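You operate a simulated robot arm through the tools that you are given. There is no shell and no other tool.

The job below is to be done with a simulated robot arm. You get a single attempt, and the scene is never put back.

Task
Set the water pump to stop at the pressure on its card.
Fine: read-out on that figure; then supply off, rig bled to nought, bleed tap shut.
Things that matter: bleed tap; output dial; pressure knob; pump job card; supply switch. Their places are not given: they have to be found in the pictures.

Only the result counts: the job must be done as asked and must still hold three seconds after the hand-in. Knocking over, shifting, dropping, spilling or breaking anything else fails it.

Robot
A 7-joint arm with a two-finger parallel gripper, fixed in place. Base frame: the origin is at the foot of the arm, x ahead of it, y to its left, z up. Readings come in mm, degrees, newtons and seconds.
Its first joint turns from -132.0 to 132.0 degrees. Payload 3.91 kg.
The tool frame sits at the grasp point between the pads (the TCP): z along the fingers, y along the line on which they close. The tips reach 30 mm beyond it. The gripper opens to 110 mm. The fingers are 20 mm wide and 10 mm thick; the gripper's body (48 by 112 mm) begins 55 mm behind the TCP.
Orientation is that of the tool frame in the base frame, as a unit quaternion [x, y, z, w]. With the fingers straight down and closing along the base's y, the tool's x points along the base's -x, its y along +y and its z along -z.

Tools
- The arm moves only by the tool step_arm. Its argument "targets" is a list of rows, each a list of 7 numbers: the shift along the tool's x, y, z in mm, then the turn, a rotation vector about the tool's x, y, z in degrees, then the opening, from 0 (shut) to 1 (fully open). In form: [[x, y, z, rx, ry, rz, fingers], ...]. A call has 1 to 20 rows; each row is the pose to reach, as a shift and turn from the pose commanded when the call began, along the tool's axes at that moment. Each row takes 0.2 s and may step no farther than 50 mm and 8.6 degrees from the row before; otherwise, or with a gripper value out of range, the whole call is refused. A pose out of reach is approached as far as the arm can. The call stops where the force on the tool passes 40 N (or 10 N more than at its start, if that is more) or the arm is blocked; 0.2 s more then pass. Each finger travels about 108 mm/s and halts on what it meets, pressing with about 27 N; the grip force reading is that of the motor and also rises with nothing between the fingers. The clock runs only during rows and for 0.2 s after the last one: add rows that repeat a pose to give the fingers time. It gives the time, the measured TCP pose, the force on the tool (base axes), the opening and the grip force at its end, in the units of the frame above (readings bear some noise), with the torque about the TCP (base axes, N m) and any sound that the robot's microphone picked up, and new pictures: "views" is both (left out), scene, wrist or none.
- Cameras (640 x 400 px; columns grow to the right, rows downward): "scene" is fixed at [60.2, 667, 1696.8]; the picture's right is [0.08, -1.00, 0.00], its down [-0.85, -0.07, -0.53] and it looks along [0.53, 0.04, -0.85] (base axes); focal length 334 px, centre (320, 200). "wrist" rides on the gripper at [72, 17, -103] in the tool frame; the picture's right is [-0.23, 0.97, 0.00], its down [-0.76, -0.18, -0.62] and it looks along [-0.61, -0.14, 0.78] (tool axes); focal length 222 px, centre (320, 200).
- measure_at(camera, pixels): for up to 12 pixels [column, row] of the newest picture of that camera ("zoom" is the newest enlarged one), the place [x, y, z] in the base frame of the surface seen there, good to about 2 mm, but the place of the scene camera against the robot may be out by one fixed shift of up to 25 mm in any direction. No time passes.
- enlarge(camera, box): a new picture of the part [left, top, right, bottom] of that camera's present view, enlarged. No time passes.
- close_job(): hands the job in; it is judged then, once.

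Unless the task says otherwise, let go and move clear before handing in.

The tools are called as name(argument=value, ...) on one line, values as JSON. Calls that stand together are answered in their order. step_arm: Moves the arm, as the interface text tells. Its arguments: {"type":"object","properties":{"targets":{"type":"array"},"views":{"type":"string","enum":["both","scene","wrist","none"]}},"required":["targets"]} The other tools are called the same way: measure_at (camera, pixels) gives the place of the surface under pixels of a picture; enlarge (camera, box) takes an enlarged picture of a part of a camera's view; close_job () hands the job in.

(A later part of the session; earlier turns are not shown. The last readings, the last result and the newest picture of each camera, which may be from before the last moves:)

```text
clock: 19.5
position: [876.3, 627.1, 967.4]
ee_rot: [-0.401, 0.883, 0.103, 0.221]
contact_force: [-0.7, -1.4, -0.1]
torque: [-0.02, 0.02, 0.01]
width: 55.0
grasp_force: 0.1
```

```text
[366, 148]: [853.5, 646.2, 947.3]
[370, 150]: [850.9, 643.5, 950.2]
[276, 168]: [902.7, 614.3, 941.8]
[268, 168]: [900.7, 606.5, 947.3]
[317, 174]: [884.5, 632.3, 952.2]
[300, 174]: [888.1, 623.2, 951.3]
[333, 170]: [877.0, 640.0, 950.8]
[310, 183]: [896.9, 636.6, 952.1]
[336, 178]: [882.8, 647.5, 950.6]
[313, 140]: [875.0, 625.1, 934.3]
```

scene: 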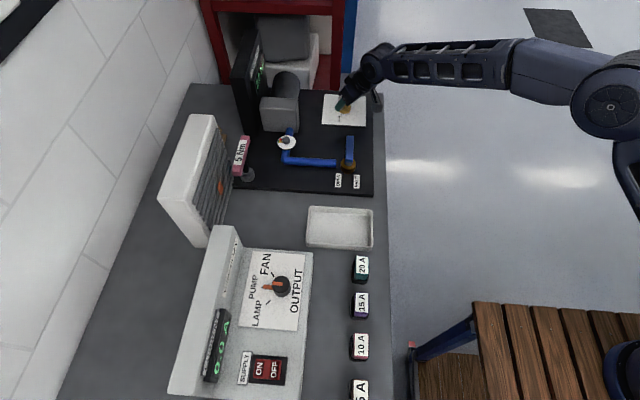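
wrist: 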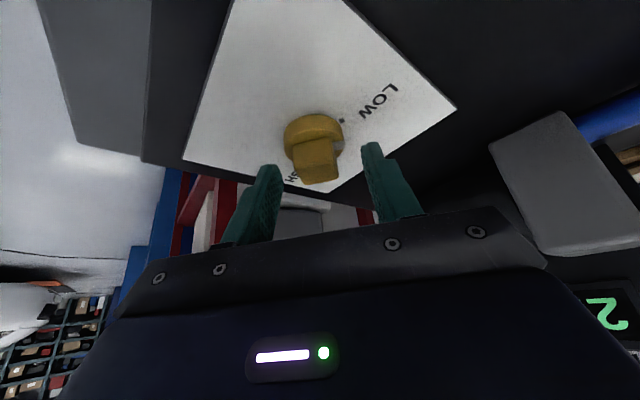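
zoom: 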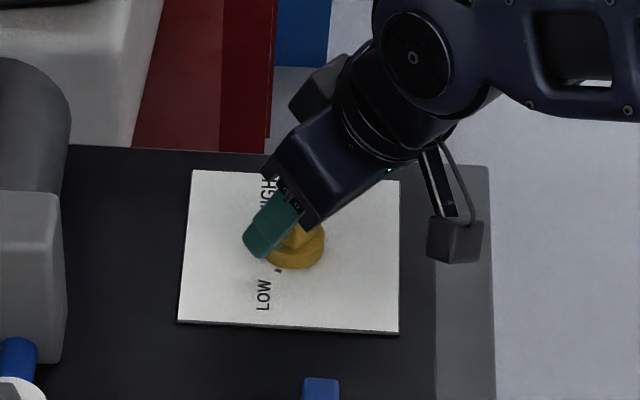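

The fingers straddle the head about 1.7 mm off-centre, within tolerance. I'll nudge sideways −1.5 mm and close on the head.

step_arm(targets=[[0, -1.5, 0, 0, 0, 0, 0.5], [0, -1.5, 0, 0, 0, 0, 0.3], [0, -1.5, 0, 0, 0, 0, 0], [0, -1.5, 0, 0, 0, 0, 0]])

enlarge(camera="wrist", box=[220, 80, 420, 220])

enlarge(camera="scene", box=[235, 20, 295, 100])

```text
clock: 20.5
position: [877.1, 625.3, 967.5]
ee_rot: [-0.401, 0.883, 0.102, 0.221]
contact_force: [1.7, -3.8, -1.0]
torque: [-0.29, -0.17, -0.04]
width: 25.6
grasp_force: 44.7
```

scene: 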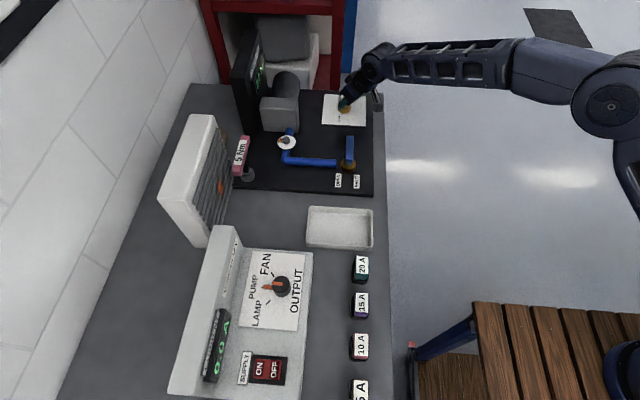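
wrist: 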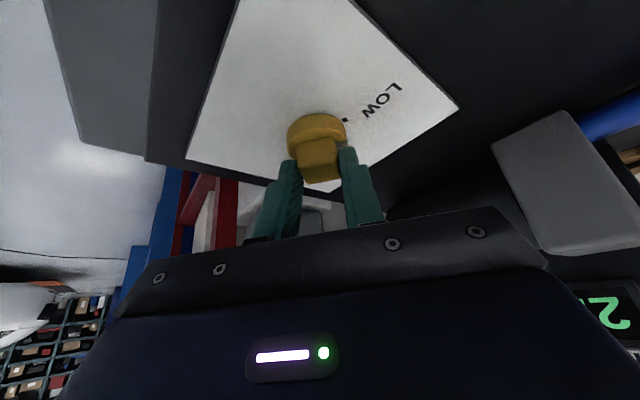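

```text
2.86 times, centred on (320, 150) of wrist
```

zoom: 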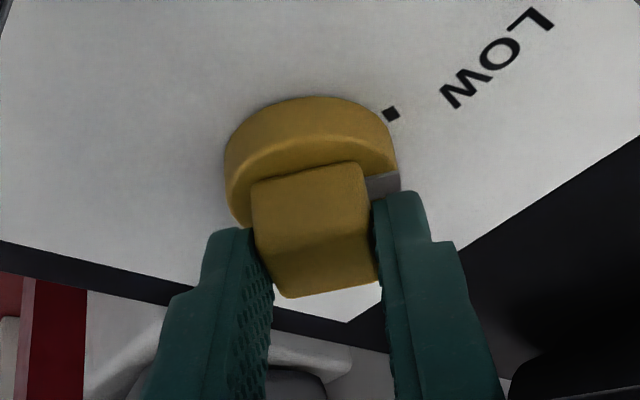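

```text
5.00 times, centred on (265, 60) of scene
```

zoom: 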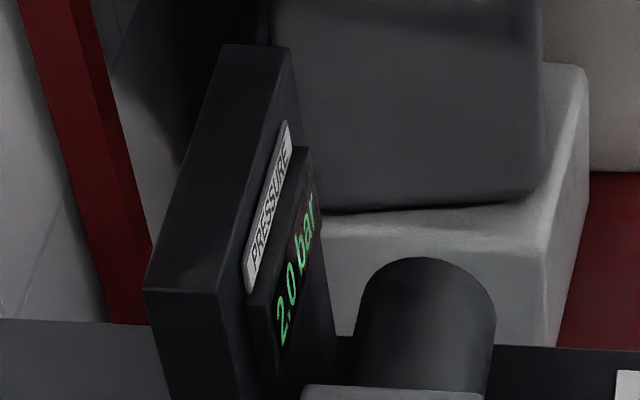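

The head is gripped (25.6 mm, 44.7 N) and the read-out still shows 2.0 bar. I'll turn 8° clockwise about the knob's vertical axis and hold to watch the pressure respond.

step_arm(targets=[[0, 0.85, 0, 1.89, 0, 3.52, 0], [-0.1, 1.7, 0.06, 3.78, 0, 7.05, 0], [-0.1, 1.7, 0.06, 3.78, 0, 7.05, 0], [-0.1, 1.7, 0.06, 3.78, 0, 7.05, 0], [-0.1, 1.7, 0.06, 3.78, 0, 7.05, 0]])

enlarge(camera="wrist", box=[220, 80, 420, 220])

enlarge(camera="scene", box=[235, 20, 295, 100])

enlarge(camera="scene", box=[190, 295, 310, 395])

```text
clock: 21.7
position: [876.0, 628.1, 968.0]
ee_rot: [-0.339, 0.909, 0.086, 0.227]
contact_force: [5.0, -5.6, 0.0]
torque: [-0.59, 0.16, -0.11]
width: 25.7
grasp_force: 45.0
```

scene: 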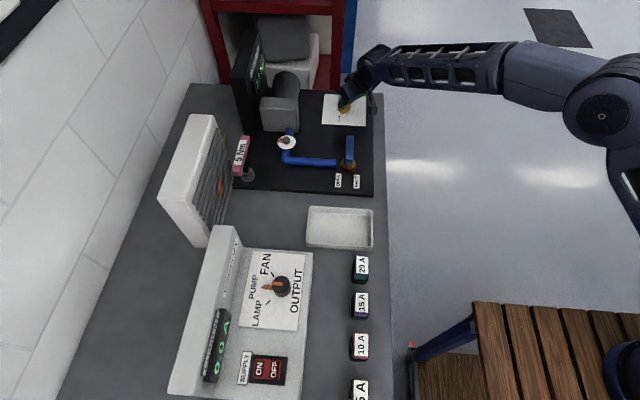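
wrist: 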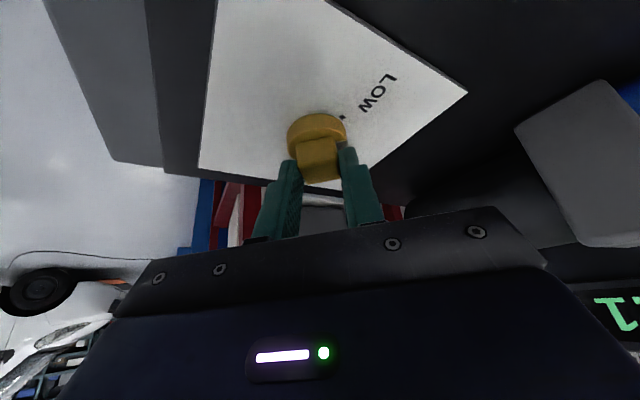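

```text
2.86 times, centred on (320, 150) of wrist
```

zoom: 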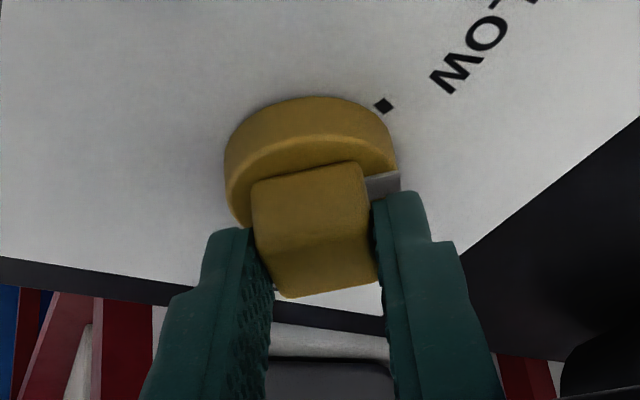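

```text
5.00 times, centred on (265, 60) of scene
```

zoom: 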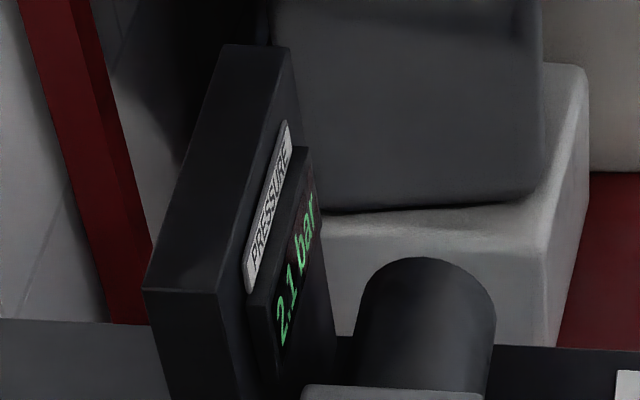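

```text
4.00 times, centred on (250, 345) of scene
```

zoom: 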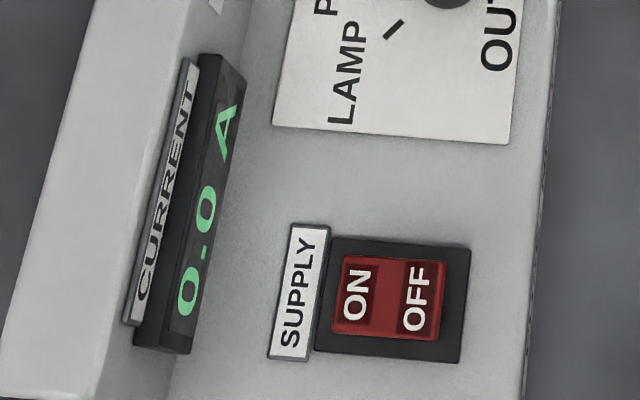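

The 8° turn moved the read-out to 2.1 bar with the pump stopped again, so direction is right. I'll turn another 8° and hold.

step_arm(targets=[[0, 0.85, 0, 1.89, 0, 3.52, 0], [-0.1, 1.7, 0.06, 3.78, 0, 7.05, 0], [-0.1, 1.7, 0.06, 3.78, 0, 7.05, 0], [-0.1, 1.7, 0.06, 3.78, 0, 7.05, 0], [-0.1, 1.7, 0.06, 3.78, 0, 7.05, 0], [-0.1, 1.7, 0.06, 3.78, 0, 7.05, 0]])

enlarge(camera="scene", box=[235, 20, 295, 100])

enlarge(camera="scene", box=[190, 295, 310, 395])

enlarge(camera="wrist", box=[220, 80, 420, 220])

```text
clock: 23.1
position: [874.6, 627.8, 969.3]
ee_rot: [-0.274, 0.93, 0.07, 0.233]
contact_force: [2.8, -0.3, -5.0]
torque: [0.37, -0.88, -0.01]
width: 25.9
grasp_force: 45.2
```

scene: 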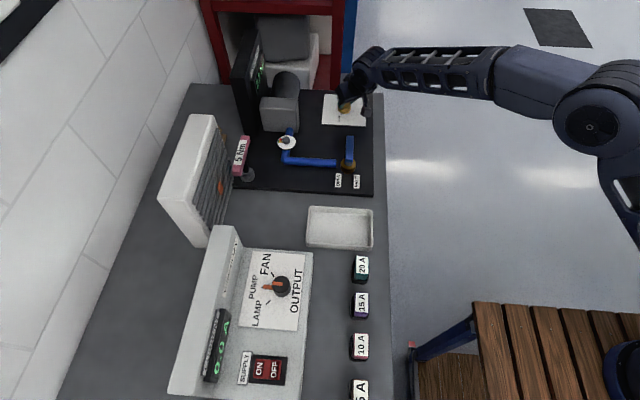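
wrist: 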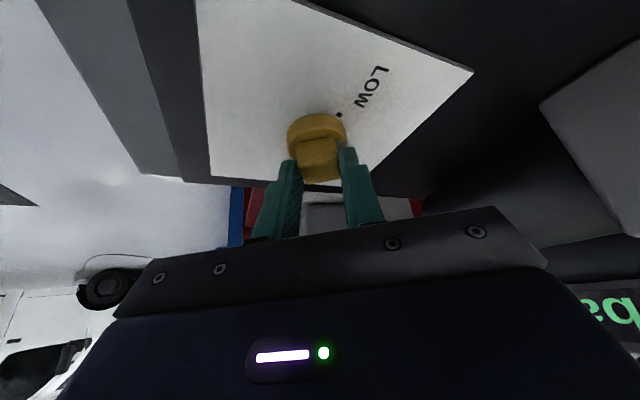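

```text
5.00 times, centred on (265, 60) of scene
```

zoom: 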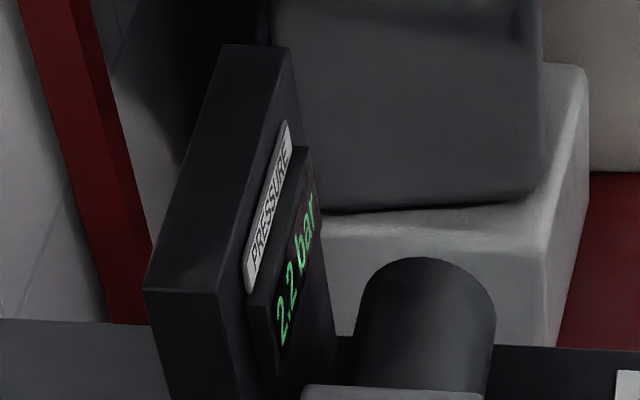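

```text
4.00 times, centred on (250, 345) of scene
```

zoom: 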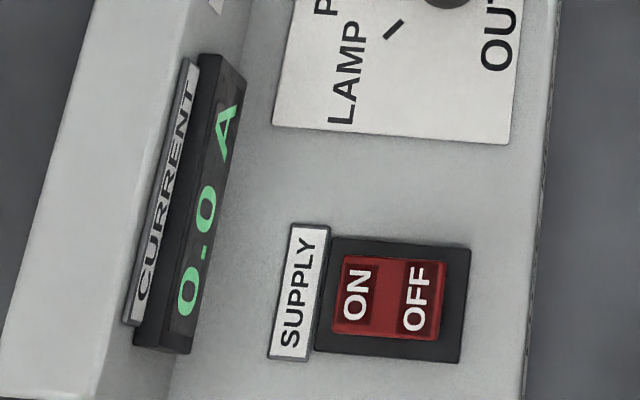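

```text
2.86 times, centred on (320, 150) of wrist
```

zoom: 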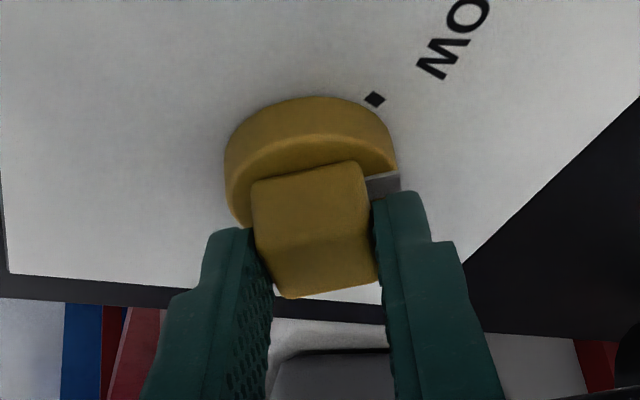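

Now 2.2 bar, pump stopped at 0.0 A: roughly 0.1 bar per 8°. I'll turn 12° more and hold.

step_arm(targets=[[-0.06, 1.28, 0.03, 2.83, 0, 5.29, 0], [-0.23, 2.54, 0.13, 5.66, 0, 10.57, 0], [-0.23, 2.54, 0.13, 5.66, 0, 10.57, 0], [-0.23, 2.54, 0.13, 5.66, 0, 10.57, 0], [-0.23, 2.54, 0.13, 5.66, 0, 10.57, 0], [-0.23, 2.54, 0.13, 5.66, 0, 10.57, 0]])

enlarge(camera="scene", box=[190, 295, 310, 395])

enlarge(camera="scene", box=[235, 20, 295, 100])

enlarge(camera="wrist", box=[220, 80, 420, 220])

```text
clock: 24.5
position: [873.9, 630.1, 968.5]
ee_rot: [-0.176, 0.954, 0.045, 0.238]
contact_force: [6.1, 3.0, -7.7]
torque: [-0.03, -0.04, 0.01]
width: 25.8
grasp_force: 45.5
```

scene: 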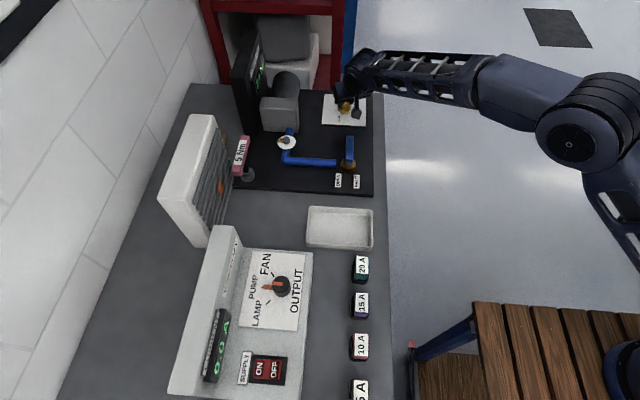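
wrist: 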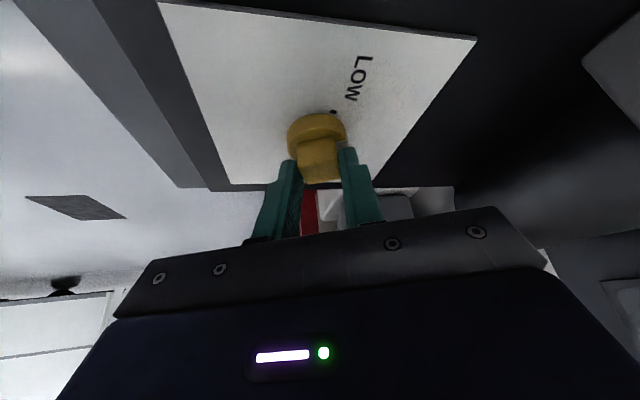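

```text
4.00 times, centred on (250, 345) of scene
```

zoom: 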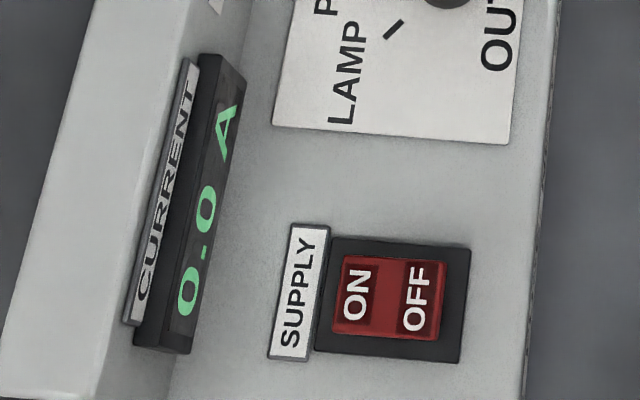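

```text
5.00 times, centred on (265, 60) of scene
```

zoom: 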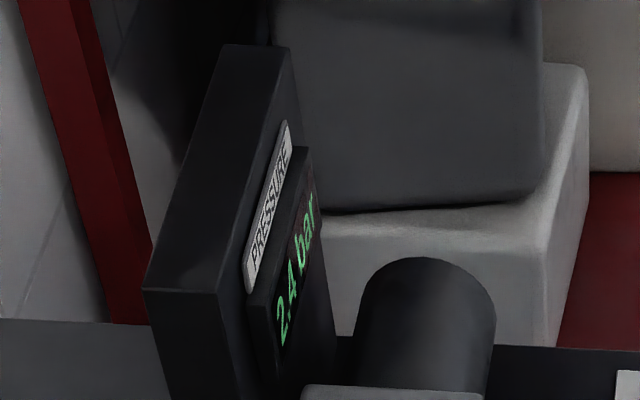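

```text
2.86 times, centred on (320, 150) of wrist
```

zoom: 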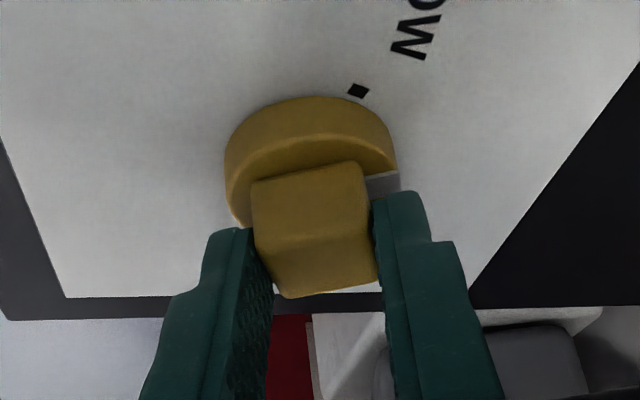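

Now 2.4 bar after 28° total. I'll go in finer steps: 3° more, then hold.

step_arm(targets=[[-0.02, 0.64, 0.01, 1.42, 0, 2.64, 0], [-0.02, 0.64, 0.01, 1.42, 0, 2.64, 0], [-0.02, 0.64, 0.01, 1.42, 0, 2.64, 0], [-0.02, 0.64, 0.01, 1.42, 0, 2.64, 0]], views="scene")

enlarge(camera="scene", box=[235, 20, 295, 100])

```text
clock: 25.5
position: [872.8, 631.4, 967.5]
ee_rot: [-0.152, 0.958, 0.04, 0.24]
contact_force: [2.6, -3.2, -8.1]
torque: [-0.39, -0.34, -0.01]
width: 25.8
grasp_force: 45.6
```

scene: 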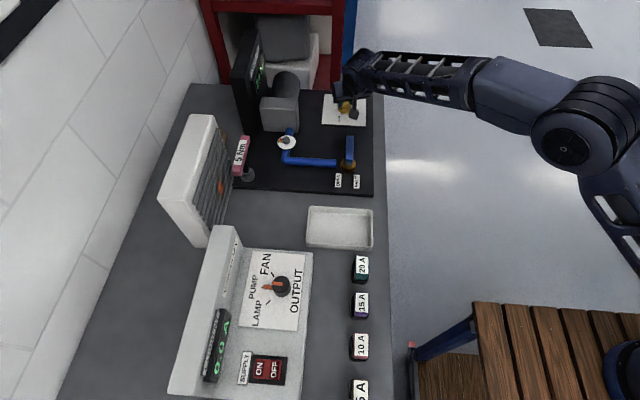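

```text
5.00 times, centred on (265, 60) of scene
```

zoom: 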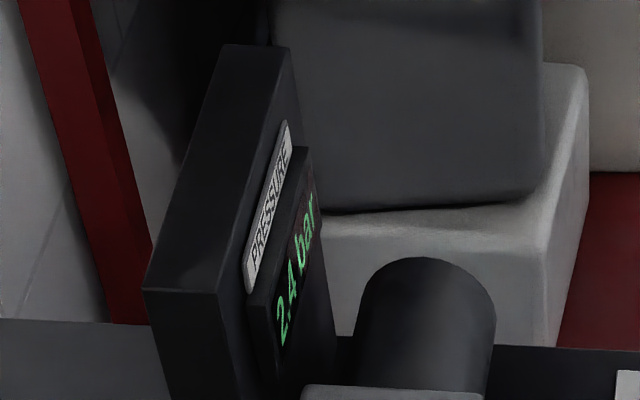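

Still 2.4 bar after 31° total. I'll add 3° more and look again.

step_arm(targets=[[-0.02, 0.64, 0.01, 1.42, 0, 2.64, 0], [-0.02, 0.64, 0.01, 1.42, 0, 2.64, 0], [-0.02, 0.64, 0.01, 1.42, 0, 2.64, 0], [-0.02, 0.64, 0.01, 1.42, 0, 2.64, 0]], views="scene")

enlarge(camera="scene", box=[235, 20, 295, 100])

enlarge(camera="scene", box=[190, 295, 310, 395])

```text
clock: 26.5
position: [874.1, 632.2, 967.6]
ee_rot: [-0.126, 0.962, 0.034, 0.241]
contact_force: [2.7, -2.3, -8.6]
torque: [-0.1, 0.0, -0.05]
width: 26.1
grasp_force: 44.8
```

scene: 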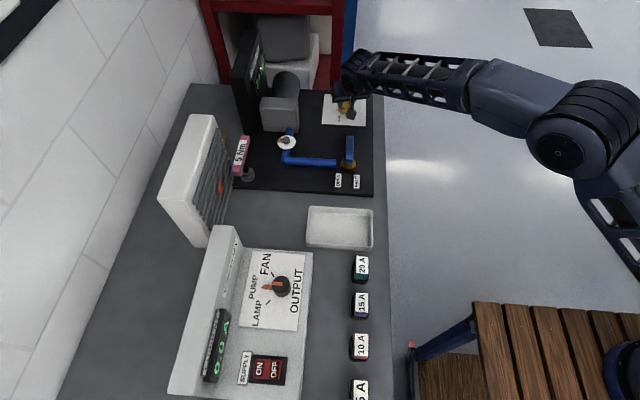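

```text
5.00 times, centred on (265, 60) of scene
```

zoom: 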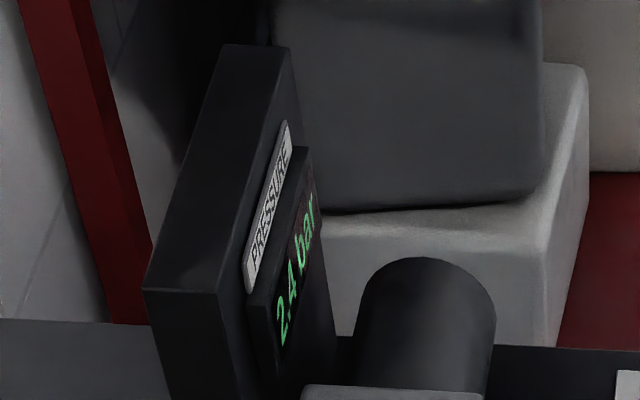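

```text
4.00 times, centred on (250, 345) of scene
```

zoom: 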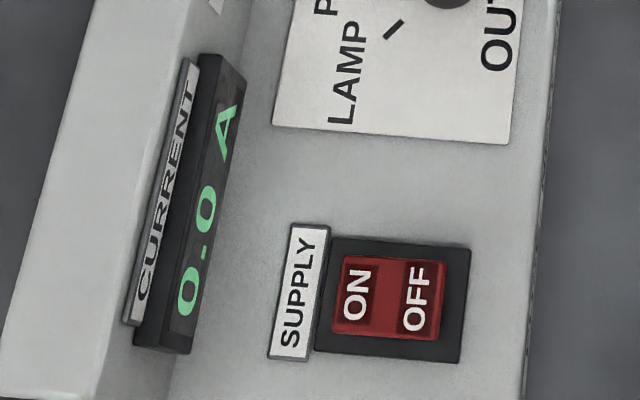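

Still 2.4 bar at 34° total. Another 3°.

step_arm(targets=[[-0.02, 0.64, 0.01, 1.42, 0, 2.64, 0], [-0.02, 0.64, 0.01, 1.42, 0, 2.64, 0], [-0.02, 0.64, 0.01, 1.42, 0, 2.64, 0], [-0.02, 0.64, 0.01, 1.42, 0, 2.64, 0]], views="both")

enlarge(camera="scene", box=[235, 20, 295, 100])

enlarge(camera="wrist", box=[220, 80, 420, 220])

```text
clock: 27.5
position: [873.7, 631.9, 968.6]
ee_rot: [-0.101, 0.965, 0.027, 0.241]
contact_force: [8.8, 0.5, -9.1]
torque: [-0.29, -0.07, -0.03]
width: 25.8
grasp_force: 45.3
```

scene: 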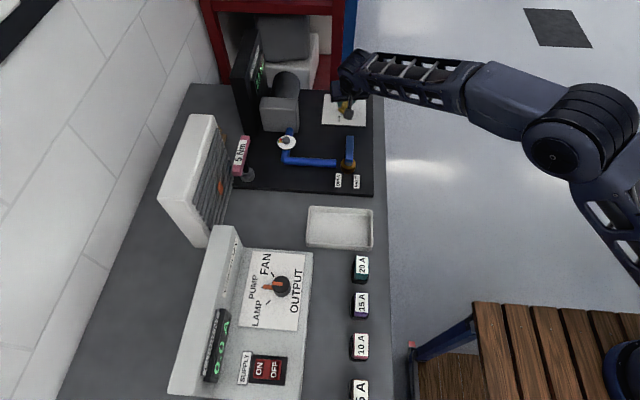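
wrist: 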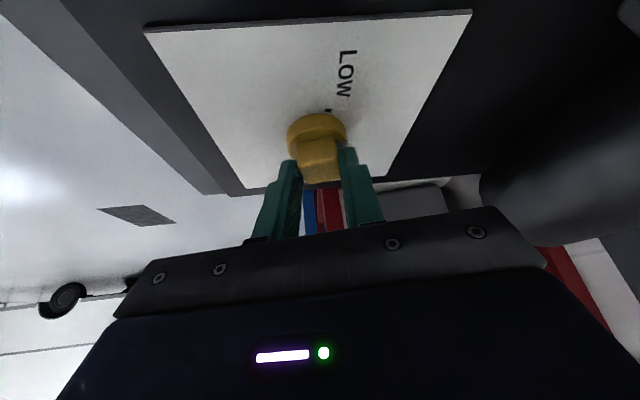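

```text
5.00 times, centred on (265, 60) of scene
```

zoom: 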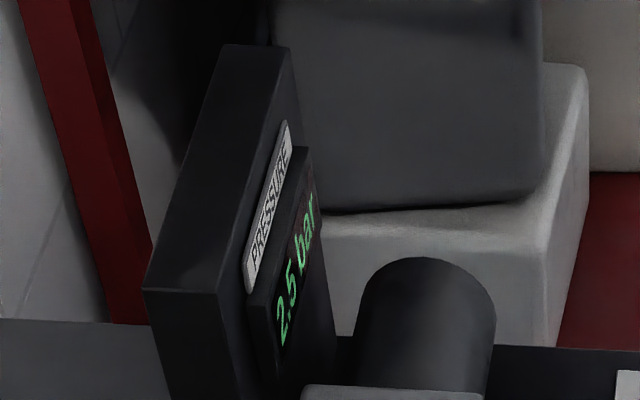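

```text
2.86 times, centred on (320, 150) of wrist
```

zoom: 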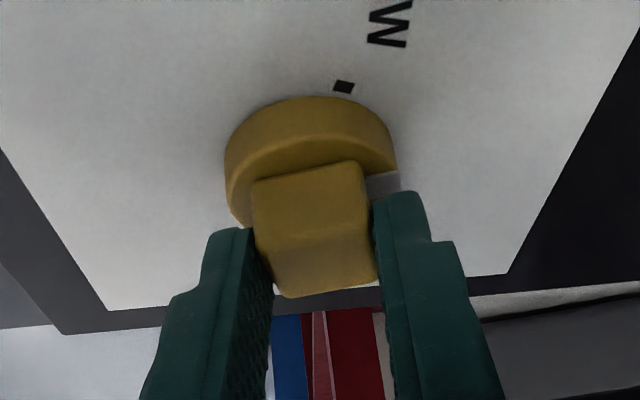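

The read-out just changed to 2.5 bar at 37° total, so I'm probably near the lower edge of that figure. I'll add 2° to sit nearer the middle, and hold.

step_arm(targets=[[-0.01, 0.43, 0.01, 0.94, 0, 1.76, 0], [-0.01, 0.43, 0.01, 0.94, 0, 1.76, 0], [-0.01, 0.43, 0.01, 0.94, 0, 1.76, 0], [-0.01, 0.43, 0.01, 0.94, 0, 1.76, 0], [-0.01, 0.43, 0.01, 0.94, 0, 1.76, 0]], views="both")

enlarge(camera="scene", box=[235, 20, 295, 100])

enlarge(camera="scene", box=[190, 295, 310, 395])

```text
clock: 28.7
position: [872.7, 633.4, 967.9]
ee_rot: [-0.084, 0.966, 0.023, 0.242]
contact_force: [11.9, 7.8, -8.8]
torque: [0.26, -0.27, 0.04]
width: 25.9
grasp_force: 45.3
```

scene: 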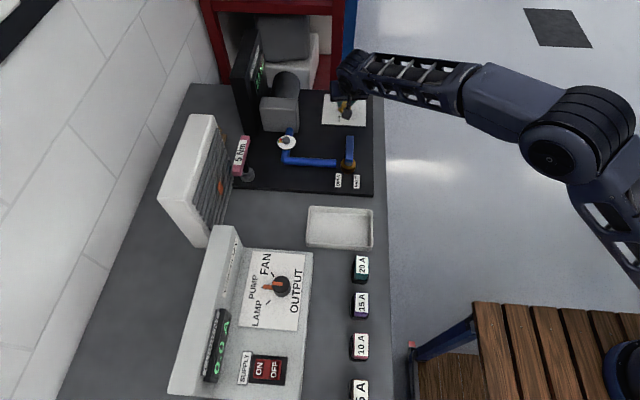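
wrist: 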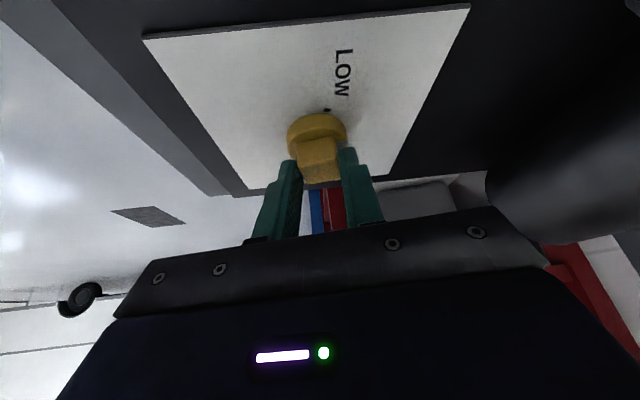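

```text
5.00 times, centred on (265, 60) of scene
```

zoom: 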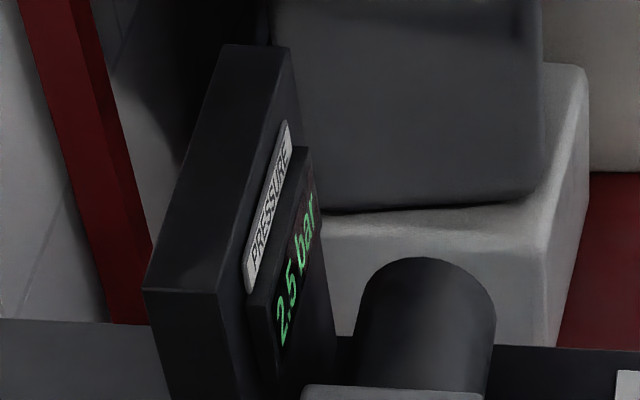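

```text
4.00 times, centred on (250, 345) of scene
```

zoom: 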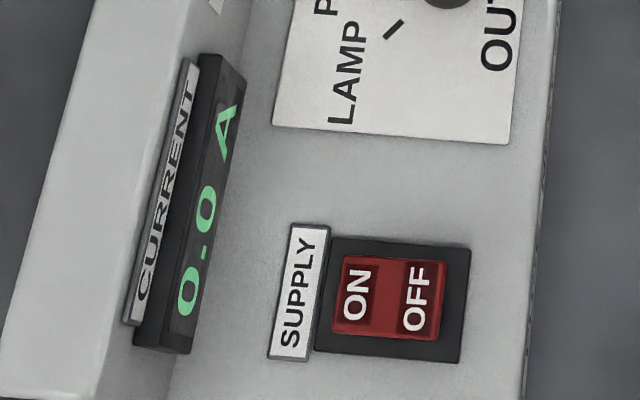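

2.5 bar with the pump at rest. I'll open the fingers and withdraw along the tool axis, then check the read-out still holds.

step_arm(targets=[[0, 0, 0, 0, 0, 0, 0.15], [0, 0, 0, 0, 0, 0, 0.3], [0, 0, 0, 0, 0, 0, 0.5], [0, 0, 0, 0, 0, 0, 0.5], [0, 0, -20, 0, 0, 0, 0.5], [0, 0, -60, 0, 0, 0, 0.5], [0, 0, -100, 0, 0, 0, 0.5]], views="both")

enlarge(camera="scene", box=[235, 20, 295, 100])

enlarge(camera="wrist", box=[250, 40, 410, 180])

```text
clock: 30.3
position: [825.2, 625.1, 1055.6]
ee_rot: [-0.084, 0.966, 0.022, 0.242]
contact_force: [0.6, 0.3, -0.1]
torque: [0.05, 0.03, -0.02]
width: 55.0
grasp_force: 0.0
```

scene: 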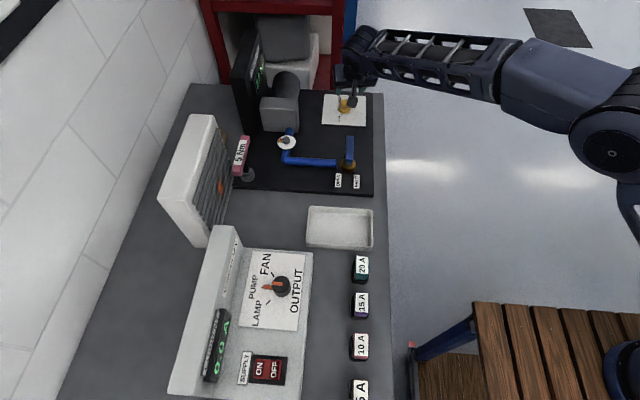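
wrist: 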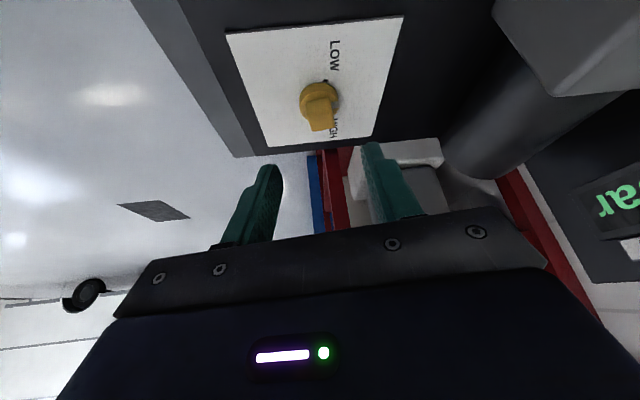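

```text
5.00 times, centred on (265, 60) of scene
```

zoom: 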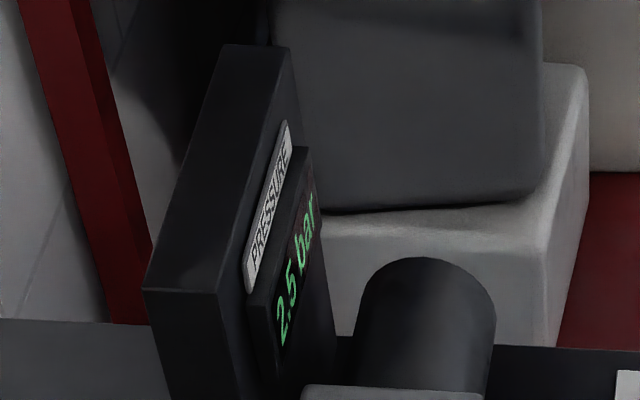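

```text
2.86 times, centred on (330, 110) of wrist
```

zoom: 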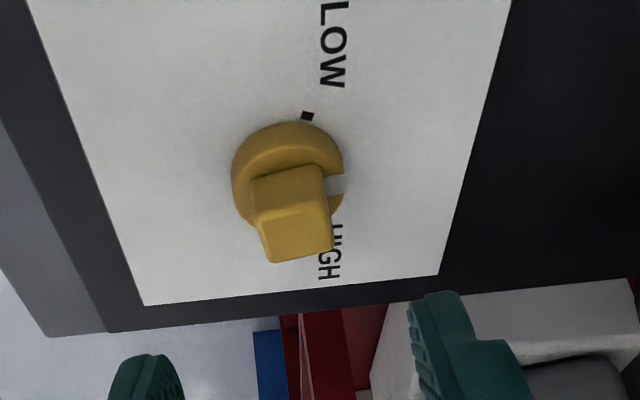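

The read-out holds at 2.5 bar after release. I'll measure the knob marker's angle to confirm that it did not spring back on release (expected azimuth ≈100°).

measure_at(camera="zoom", pixels=[[336, 186], [330, 186], [342, 186], [272, 258], [328, 245], [318, 200], [258, 210], [295, 230], [237, 180], [290, 150], [307, 116]])

enlarge(camera="wrist", box=[560, 150, 640, 250])

```text
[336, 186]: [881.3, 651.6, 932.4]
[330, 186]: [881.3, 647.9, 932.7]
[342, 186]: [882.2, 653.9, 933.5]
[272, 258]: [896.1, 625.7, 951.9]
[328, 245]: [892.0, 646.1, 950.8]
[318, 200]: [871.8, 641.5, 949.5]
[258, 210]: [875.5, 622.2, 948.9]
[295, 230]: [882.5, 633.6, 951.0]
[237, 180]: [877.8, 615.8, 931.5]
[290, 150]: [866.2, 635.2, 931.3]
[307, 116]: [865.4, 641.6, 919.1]
```

```text
4.00 times, centred on (600, 200) of wrist
```

zoom: 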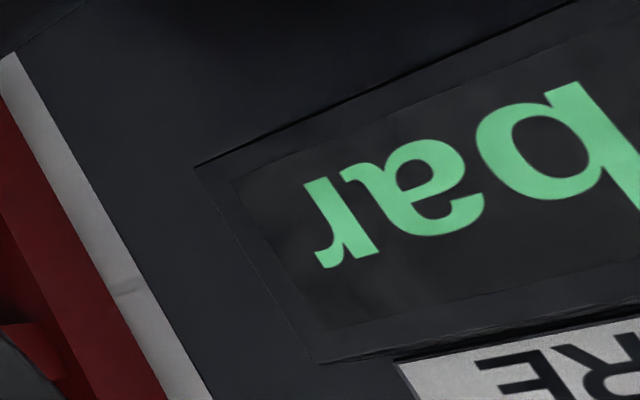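

The knob's faces are at ≈11° and marker ≈99–100°, so it stayed where I set it. Now I'll study the bleed tap in an enlarged scene view: lever, brass body and pipe heights.

enlarge(camera="scene", box=[300, 125, 370, 195])

```text
5.71 times, centred on (335, 160) of scene
```

zoom: 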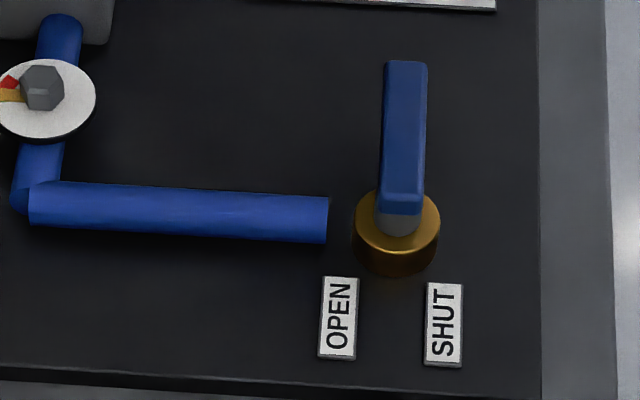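

measure_at(camera="zoom", pixels=[[405, 70], [390, 68], [424, 68], [405, 130], [404, 185], [402, 205], [398, 225], [397, 245], [360, 225], [436, 222], [300, 215], [200, 205]])

measure_at(camera="zoom", pixels=[[384, 120], [384, 180], [323, 200], [323, 235], [395, 270], [340, 320], [443, 325], [300, 240], [300, 195], [545, 200], [530, 380], [40, 100]])

```text
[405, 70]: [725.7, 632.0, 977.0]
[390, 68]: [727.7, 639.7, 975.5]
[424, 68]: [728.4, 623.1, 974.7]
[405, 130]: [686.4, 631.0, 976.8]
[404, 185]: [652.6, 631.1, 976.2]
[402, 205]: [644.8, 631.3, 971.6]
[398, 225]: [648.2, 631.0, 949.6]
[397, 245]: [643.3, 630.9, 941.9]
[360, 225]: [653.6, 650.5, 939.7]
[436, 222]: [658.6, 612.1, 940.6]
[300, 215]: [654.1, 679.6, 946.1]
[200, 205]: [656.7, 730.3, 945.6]
```

```text
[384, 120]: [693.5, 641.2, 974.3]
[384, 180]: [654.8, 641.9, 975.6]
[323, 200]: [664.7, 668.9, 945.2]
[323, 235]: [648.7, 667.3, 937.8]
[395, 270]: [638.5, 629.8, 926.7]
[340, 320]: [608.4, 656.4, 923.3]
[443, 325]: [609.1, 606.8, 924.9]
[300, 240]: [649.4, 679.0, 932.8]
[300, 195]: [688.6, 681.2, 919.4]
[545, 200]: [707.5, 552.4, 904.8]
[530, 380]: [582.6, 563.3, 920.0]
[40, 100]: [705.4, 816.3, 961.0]
```

Tap: pivot ≈(650,615), lever to x≈724, top z≈972, ~17 mm wide, shut when pointing +x (pressure holds); the pipe top is z≈942. I'll first un-tilt the tool and move above the lever.

step_arm(targets=[[23, 3, -25, 0, 7, 0, 0.5], [47, 5.5, -45, 0, 14, 0, 0.5], [70, 8, -62, 0, 21, 0, 0.5], [93.7, 11, -78.5, 0, 28, 0, 0.5], [93.7, 11, -78.5, 0, 28, 0, 0.5]])

enlarge(camera="scene", box=[235, 20, 295, 100])

```text
clock: 31.5
position: [705.5, 614.0, 1082.3]
ee_rot: [-0.087, 0.996, 0.002, 0.0]
contact_force: [0.1, 0.8, 0.6]
torque: [0.01, -0.01, -0.04]
width: 55.0
grasp_force: 0.1
```

scene: 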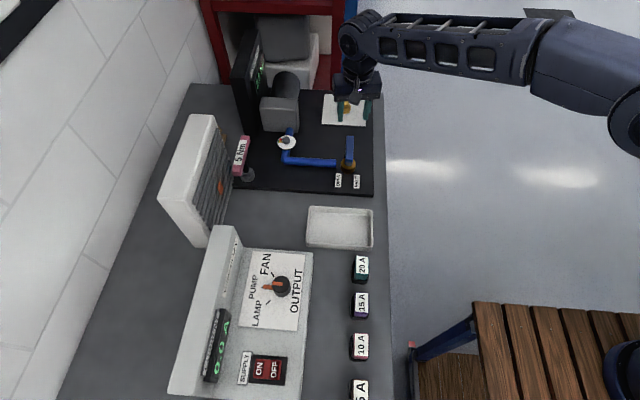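
wrist: 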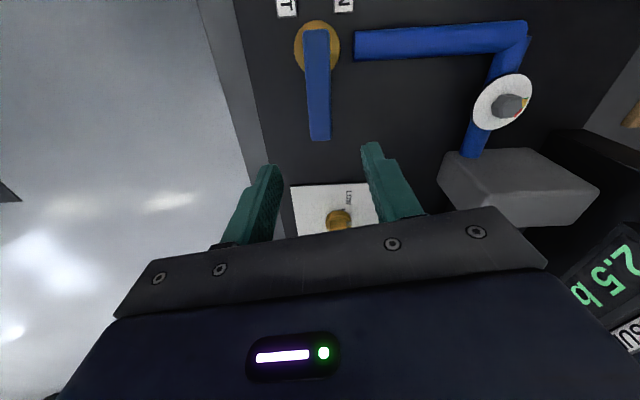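

```text
5.00 times, centred on (265, 60) of scene
```

zoom: 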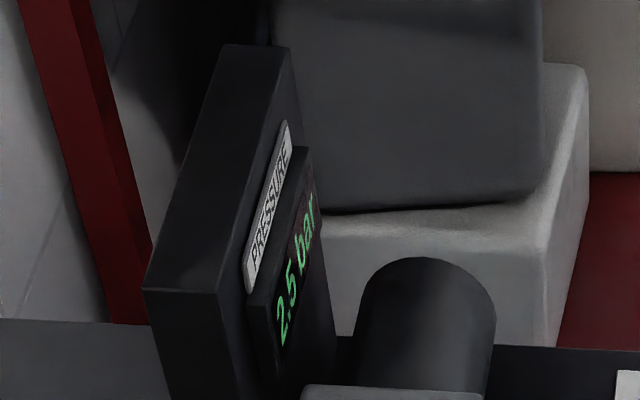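

Read-out is still 2.5 bar. The lever runs from (317,35) to (320,138) in the wrist view; I'll measure it precisely.

enlarge(camera="wrist", box=[260, 0, 400, 150])

measure_at(camera="wrist", pixels=[[320, 132], [312, 132], [328, 130], [319, 90], [308, 90], [328, 90], [317, 40], [306, 40], [326, 40], [297, 48], [336, 45], [318, 70]])

```text
2.67 times, centred on (330, 75) of wrist
```

zoom: 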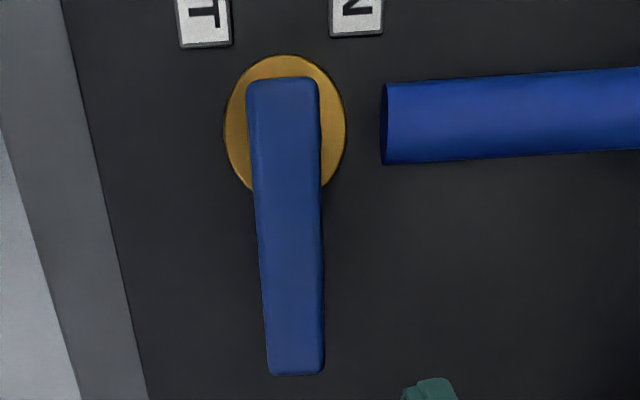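

```text
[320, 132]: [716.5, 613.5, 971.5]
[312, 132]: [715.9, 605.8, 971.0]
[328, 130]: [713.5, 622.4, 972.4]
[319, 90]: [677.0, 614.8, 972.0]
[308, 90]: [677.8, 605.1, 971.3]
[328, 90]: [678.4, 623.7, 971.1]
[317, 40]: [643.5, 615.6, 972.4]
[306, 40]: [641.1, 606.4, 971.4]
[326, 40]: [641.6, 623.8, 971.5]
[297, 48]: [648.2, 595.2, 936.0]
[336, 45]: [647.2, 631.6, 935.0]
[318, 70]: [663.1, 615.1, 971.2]
```

Lever centreline y≈614.7, 18 mm wide, z top 972; pivot ≈(650.5,614.7). I'll square the yaw, descend to TCP z≈980 astride the lever at x≈705, and close on it.

step_arm(targets=[[0, 0.7, 35, 0, 0, 5, 0.5], [0, 0.7, 70, 0, 0, 10, 0.5], [0, 0.7, 95, 0, 0, 10, 0.5], [0, 0.7, 102, 0, 0, 10, 0.5], [0, 0.7, 102, 0, 0, 10, 0.3], [0, 0.7, 102, 0, 0, 10, 0], [0, 0.7, 102, 0, 0, 10, 0]])

```text
clock: 33.1
position: [706.7, 615.9, 978.9]
ee_rot: [0.0, 1.0, 0.001, 0.0]
contact_force: [-3.2, -9.5, -1.6]
torque: [-0.29, -0.14, 0.52]
width: 21.9
grasp_force: 44.8
```

scene: 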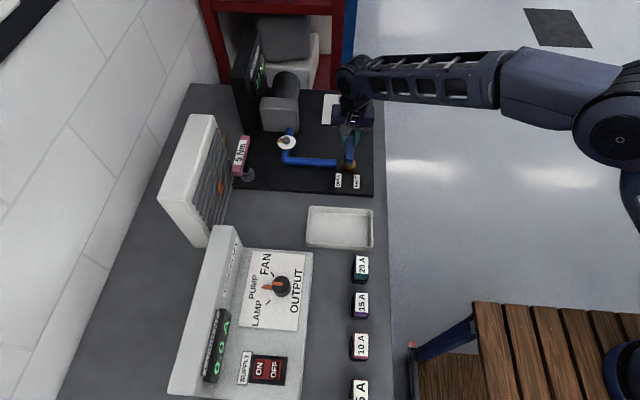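
wrist: 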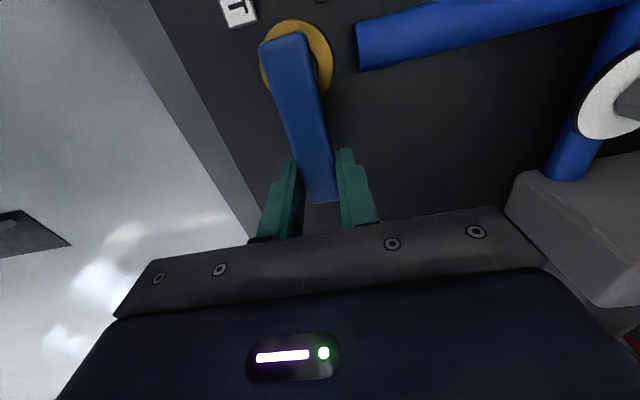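

The lever is gripped (21.9 mm). To confirm the cut-out figure, I'll bleed a little with the supply still on and let the pump refill; first a 15° turn toward +y to see whether that opens it.

step_arm(targets=[[0.5, 7.2, 0, 0, 0, -7.5, 0], [1.9, 14.2, 0, 0, 0, -15, 0], [1.9, 14.2, 0, 0, 0, -15, 0]])

enlarge(camera="scene", box=[235, 20, 295, 100])

enlarge(camera="scene", box=[190, 295, 310, 395])

```text
clock: 33.9
position: [703.7, 628.4, 979.2]
ee_rot: [-0.131, 0.991, 0.0, 0.001]
contact_force: [-1.0, -2.3, -15.7]
torque: [0.2, -1.13, 0.06]
width: 21.7
grasp_force: 45.1
```

scene: 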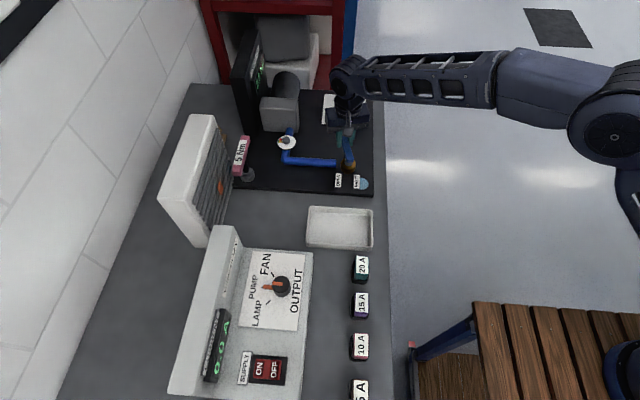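
wrist: 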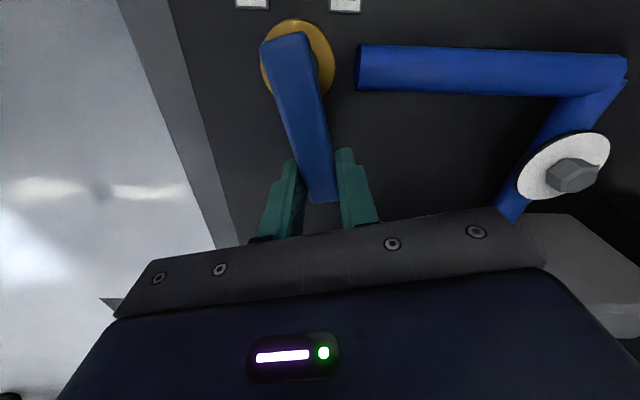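

```text
5.00 times, centred on (265, 60) of scene
```

zoom: 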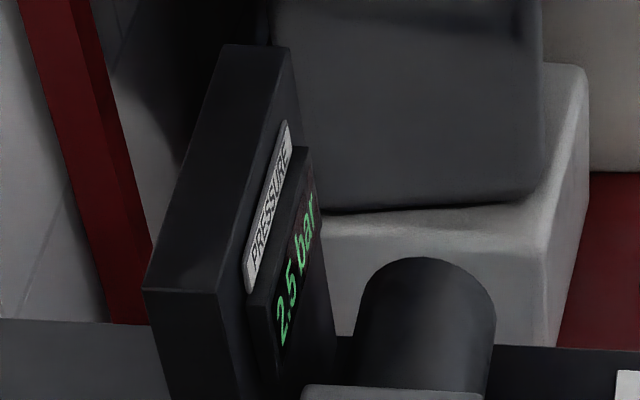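

```text
4.00 times, centred on (250, 345) of scene
```

zoom: 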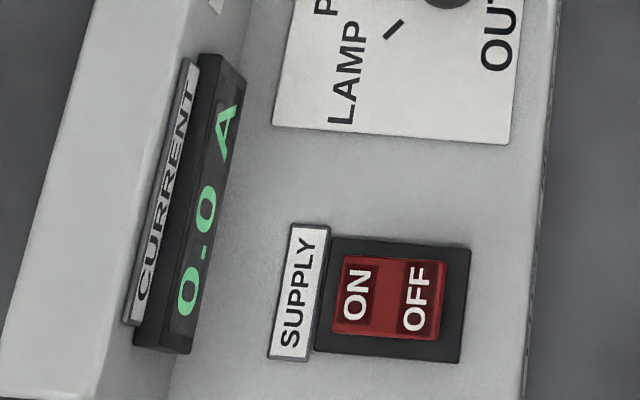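

The lever turned without resistance; pressure still 2.5 bar, but a light-blue spot appeared near (363,184) in the scene. I'll look closely at it.

enlarge(camera="scene", box=[310, 130, 390, 210])

enlarge(camera="wrist", box=[230, 0, 370, 110])

measure_at(camera="scene", pixels=[[363, 184], [366, 183], [357, 182], [338, 181]])

```text
5.00 times, centred on (350, 170) of scene
```

zoom: 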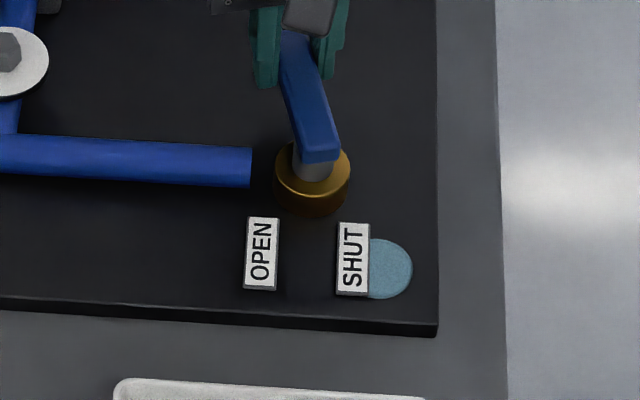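

```text
3.64 times, centred on (300, 55) of wrist
```

zoom: 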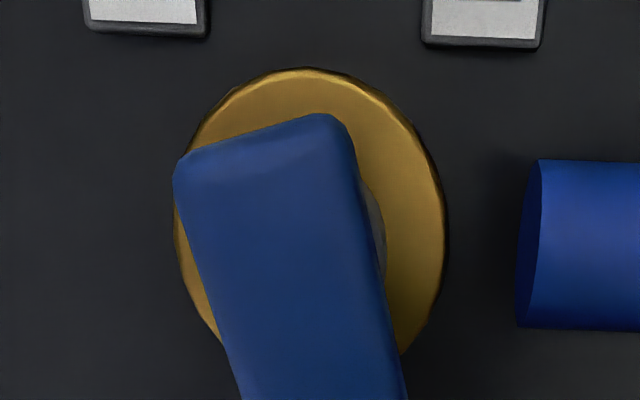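

```text
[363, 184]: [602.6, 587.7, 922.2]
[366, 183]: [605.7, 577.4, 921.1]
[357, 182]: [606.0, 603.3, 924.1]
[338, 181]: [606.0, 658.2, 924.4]
```

A light-blue patch of water shows beside the SHUT label, so this direction opens the tap. To keep to the proper order I'll turn it straight back to shut, and check the read-out.

step_arm(targets=[[-1.4, -7, 0, 0, 0, 7.5, 0], [-1.9, -14.2, 0, 0, 0, 15, 0], [-1.9, -14.2, 0, 0, 0, 15, 0], [-1.9, -14.2, 0, 0, 0, 15, 0]])

enlarge(camera="scene", box=[235, 20, 295, 100])

enlarge(camera="scene", box=[310, 130, 390, 210])

enlarge(camera="scene", box=[190, 295, 310, 395])

```text
clock: 35.0
position: [705.9, 617.0, 979.6]
ee_rot: [0.0, 1.0, 0.002, 0.0]
contact_force: [-6.6, -9.6, 5.5]
torque: [-0.28, -0.02, 0.61]
width: 22.5
grasp_force: 45.0
stopped in row 4: the force on the tool passed its limit at 41 N (the readings are from after the stop); the commanded pose is now the measured one
```

scene: 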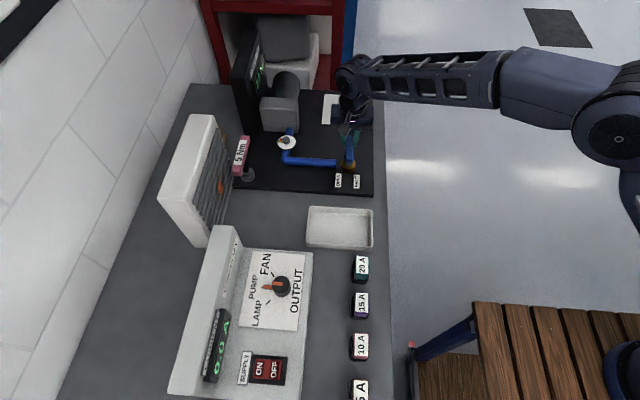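
wrist: 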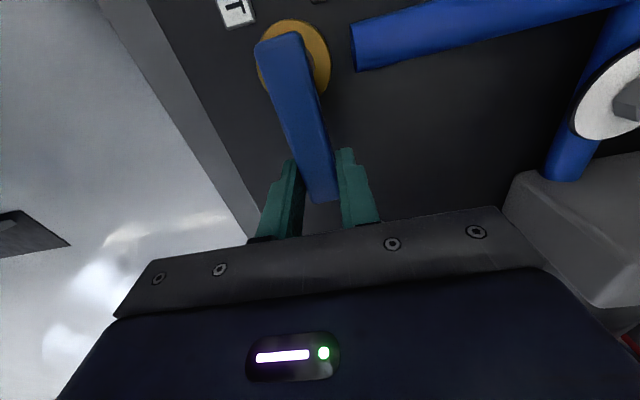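

```text
5.00 times, centred on (265, 60) of scene
```

zoom: 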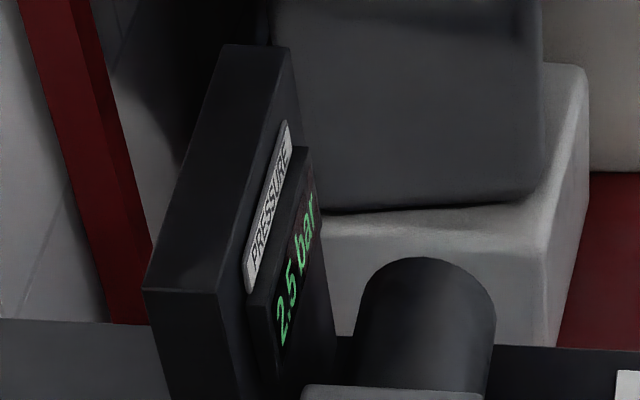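

```text
5.00 times, centred on (350, 170) of scene
```

zoom: 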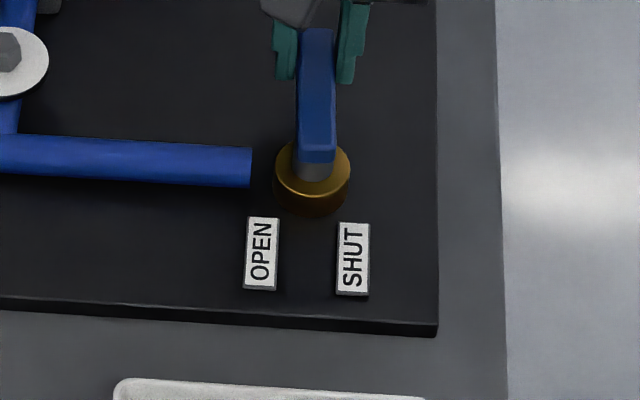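

```text
4.00 times, centred on (250, 345) of scene
```

zoom: 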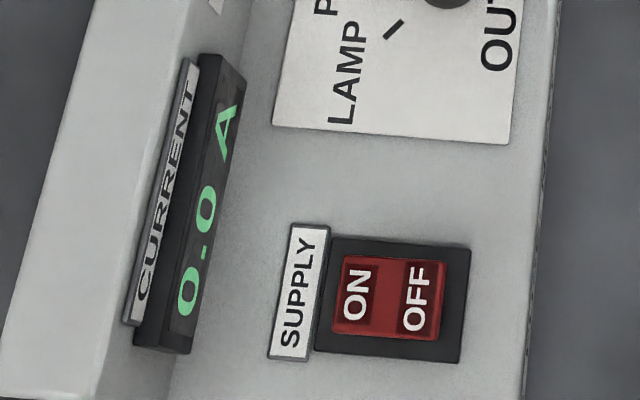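

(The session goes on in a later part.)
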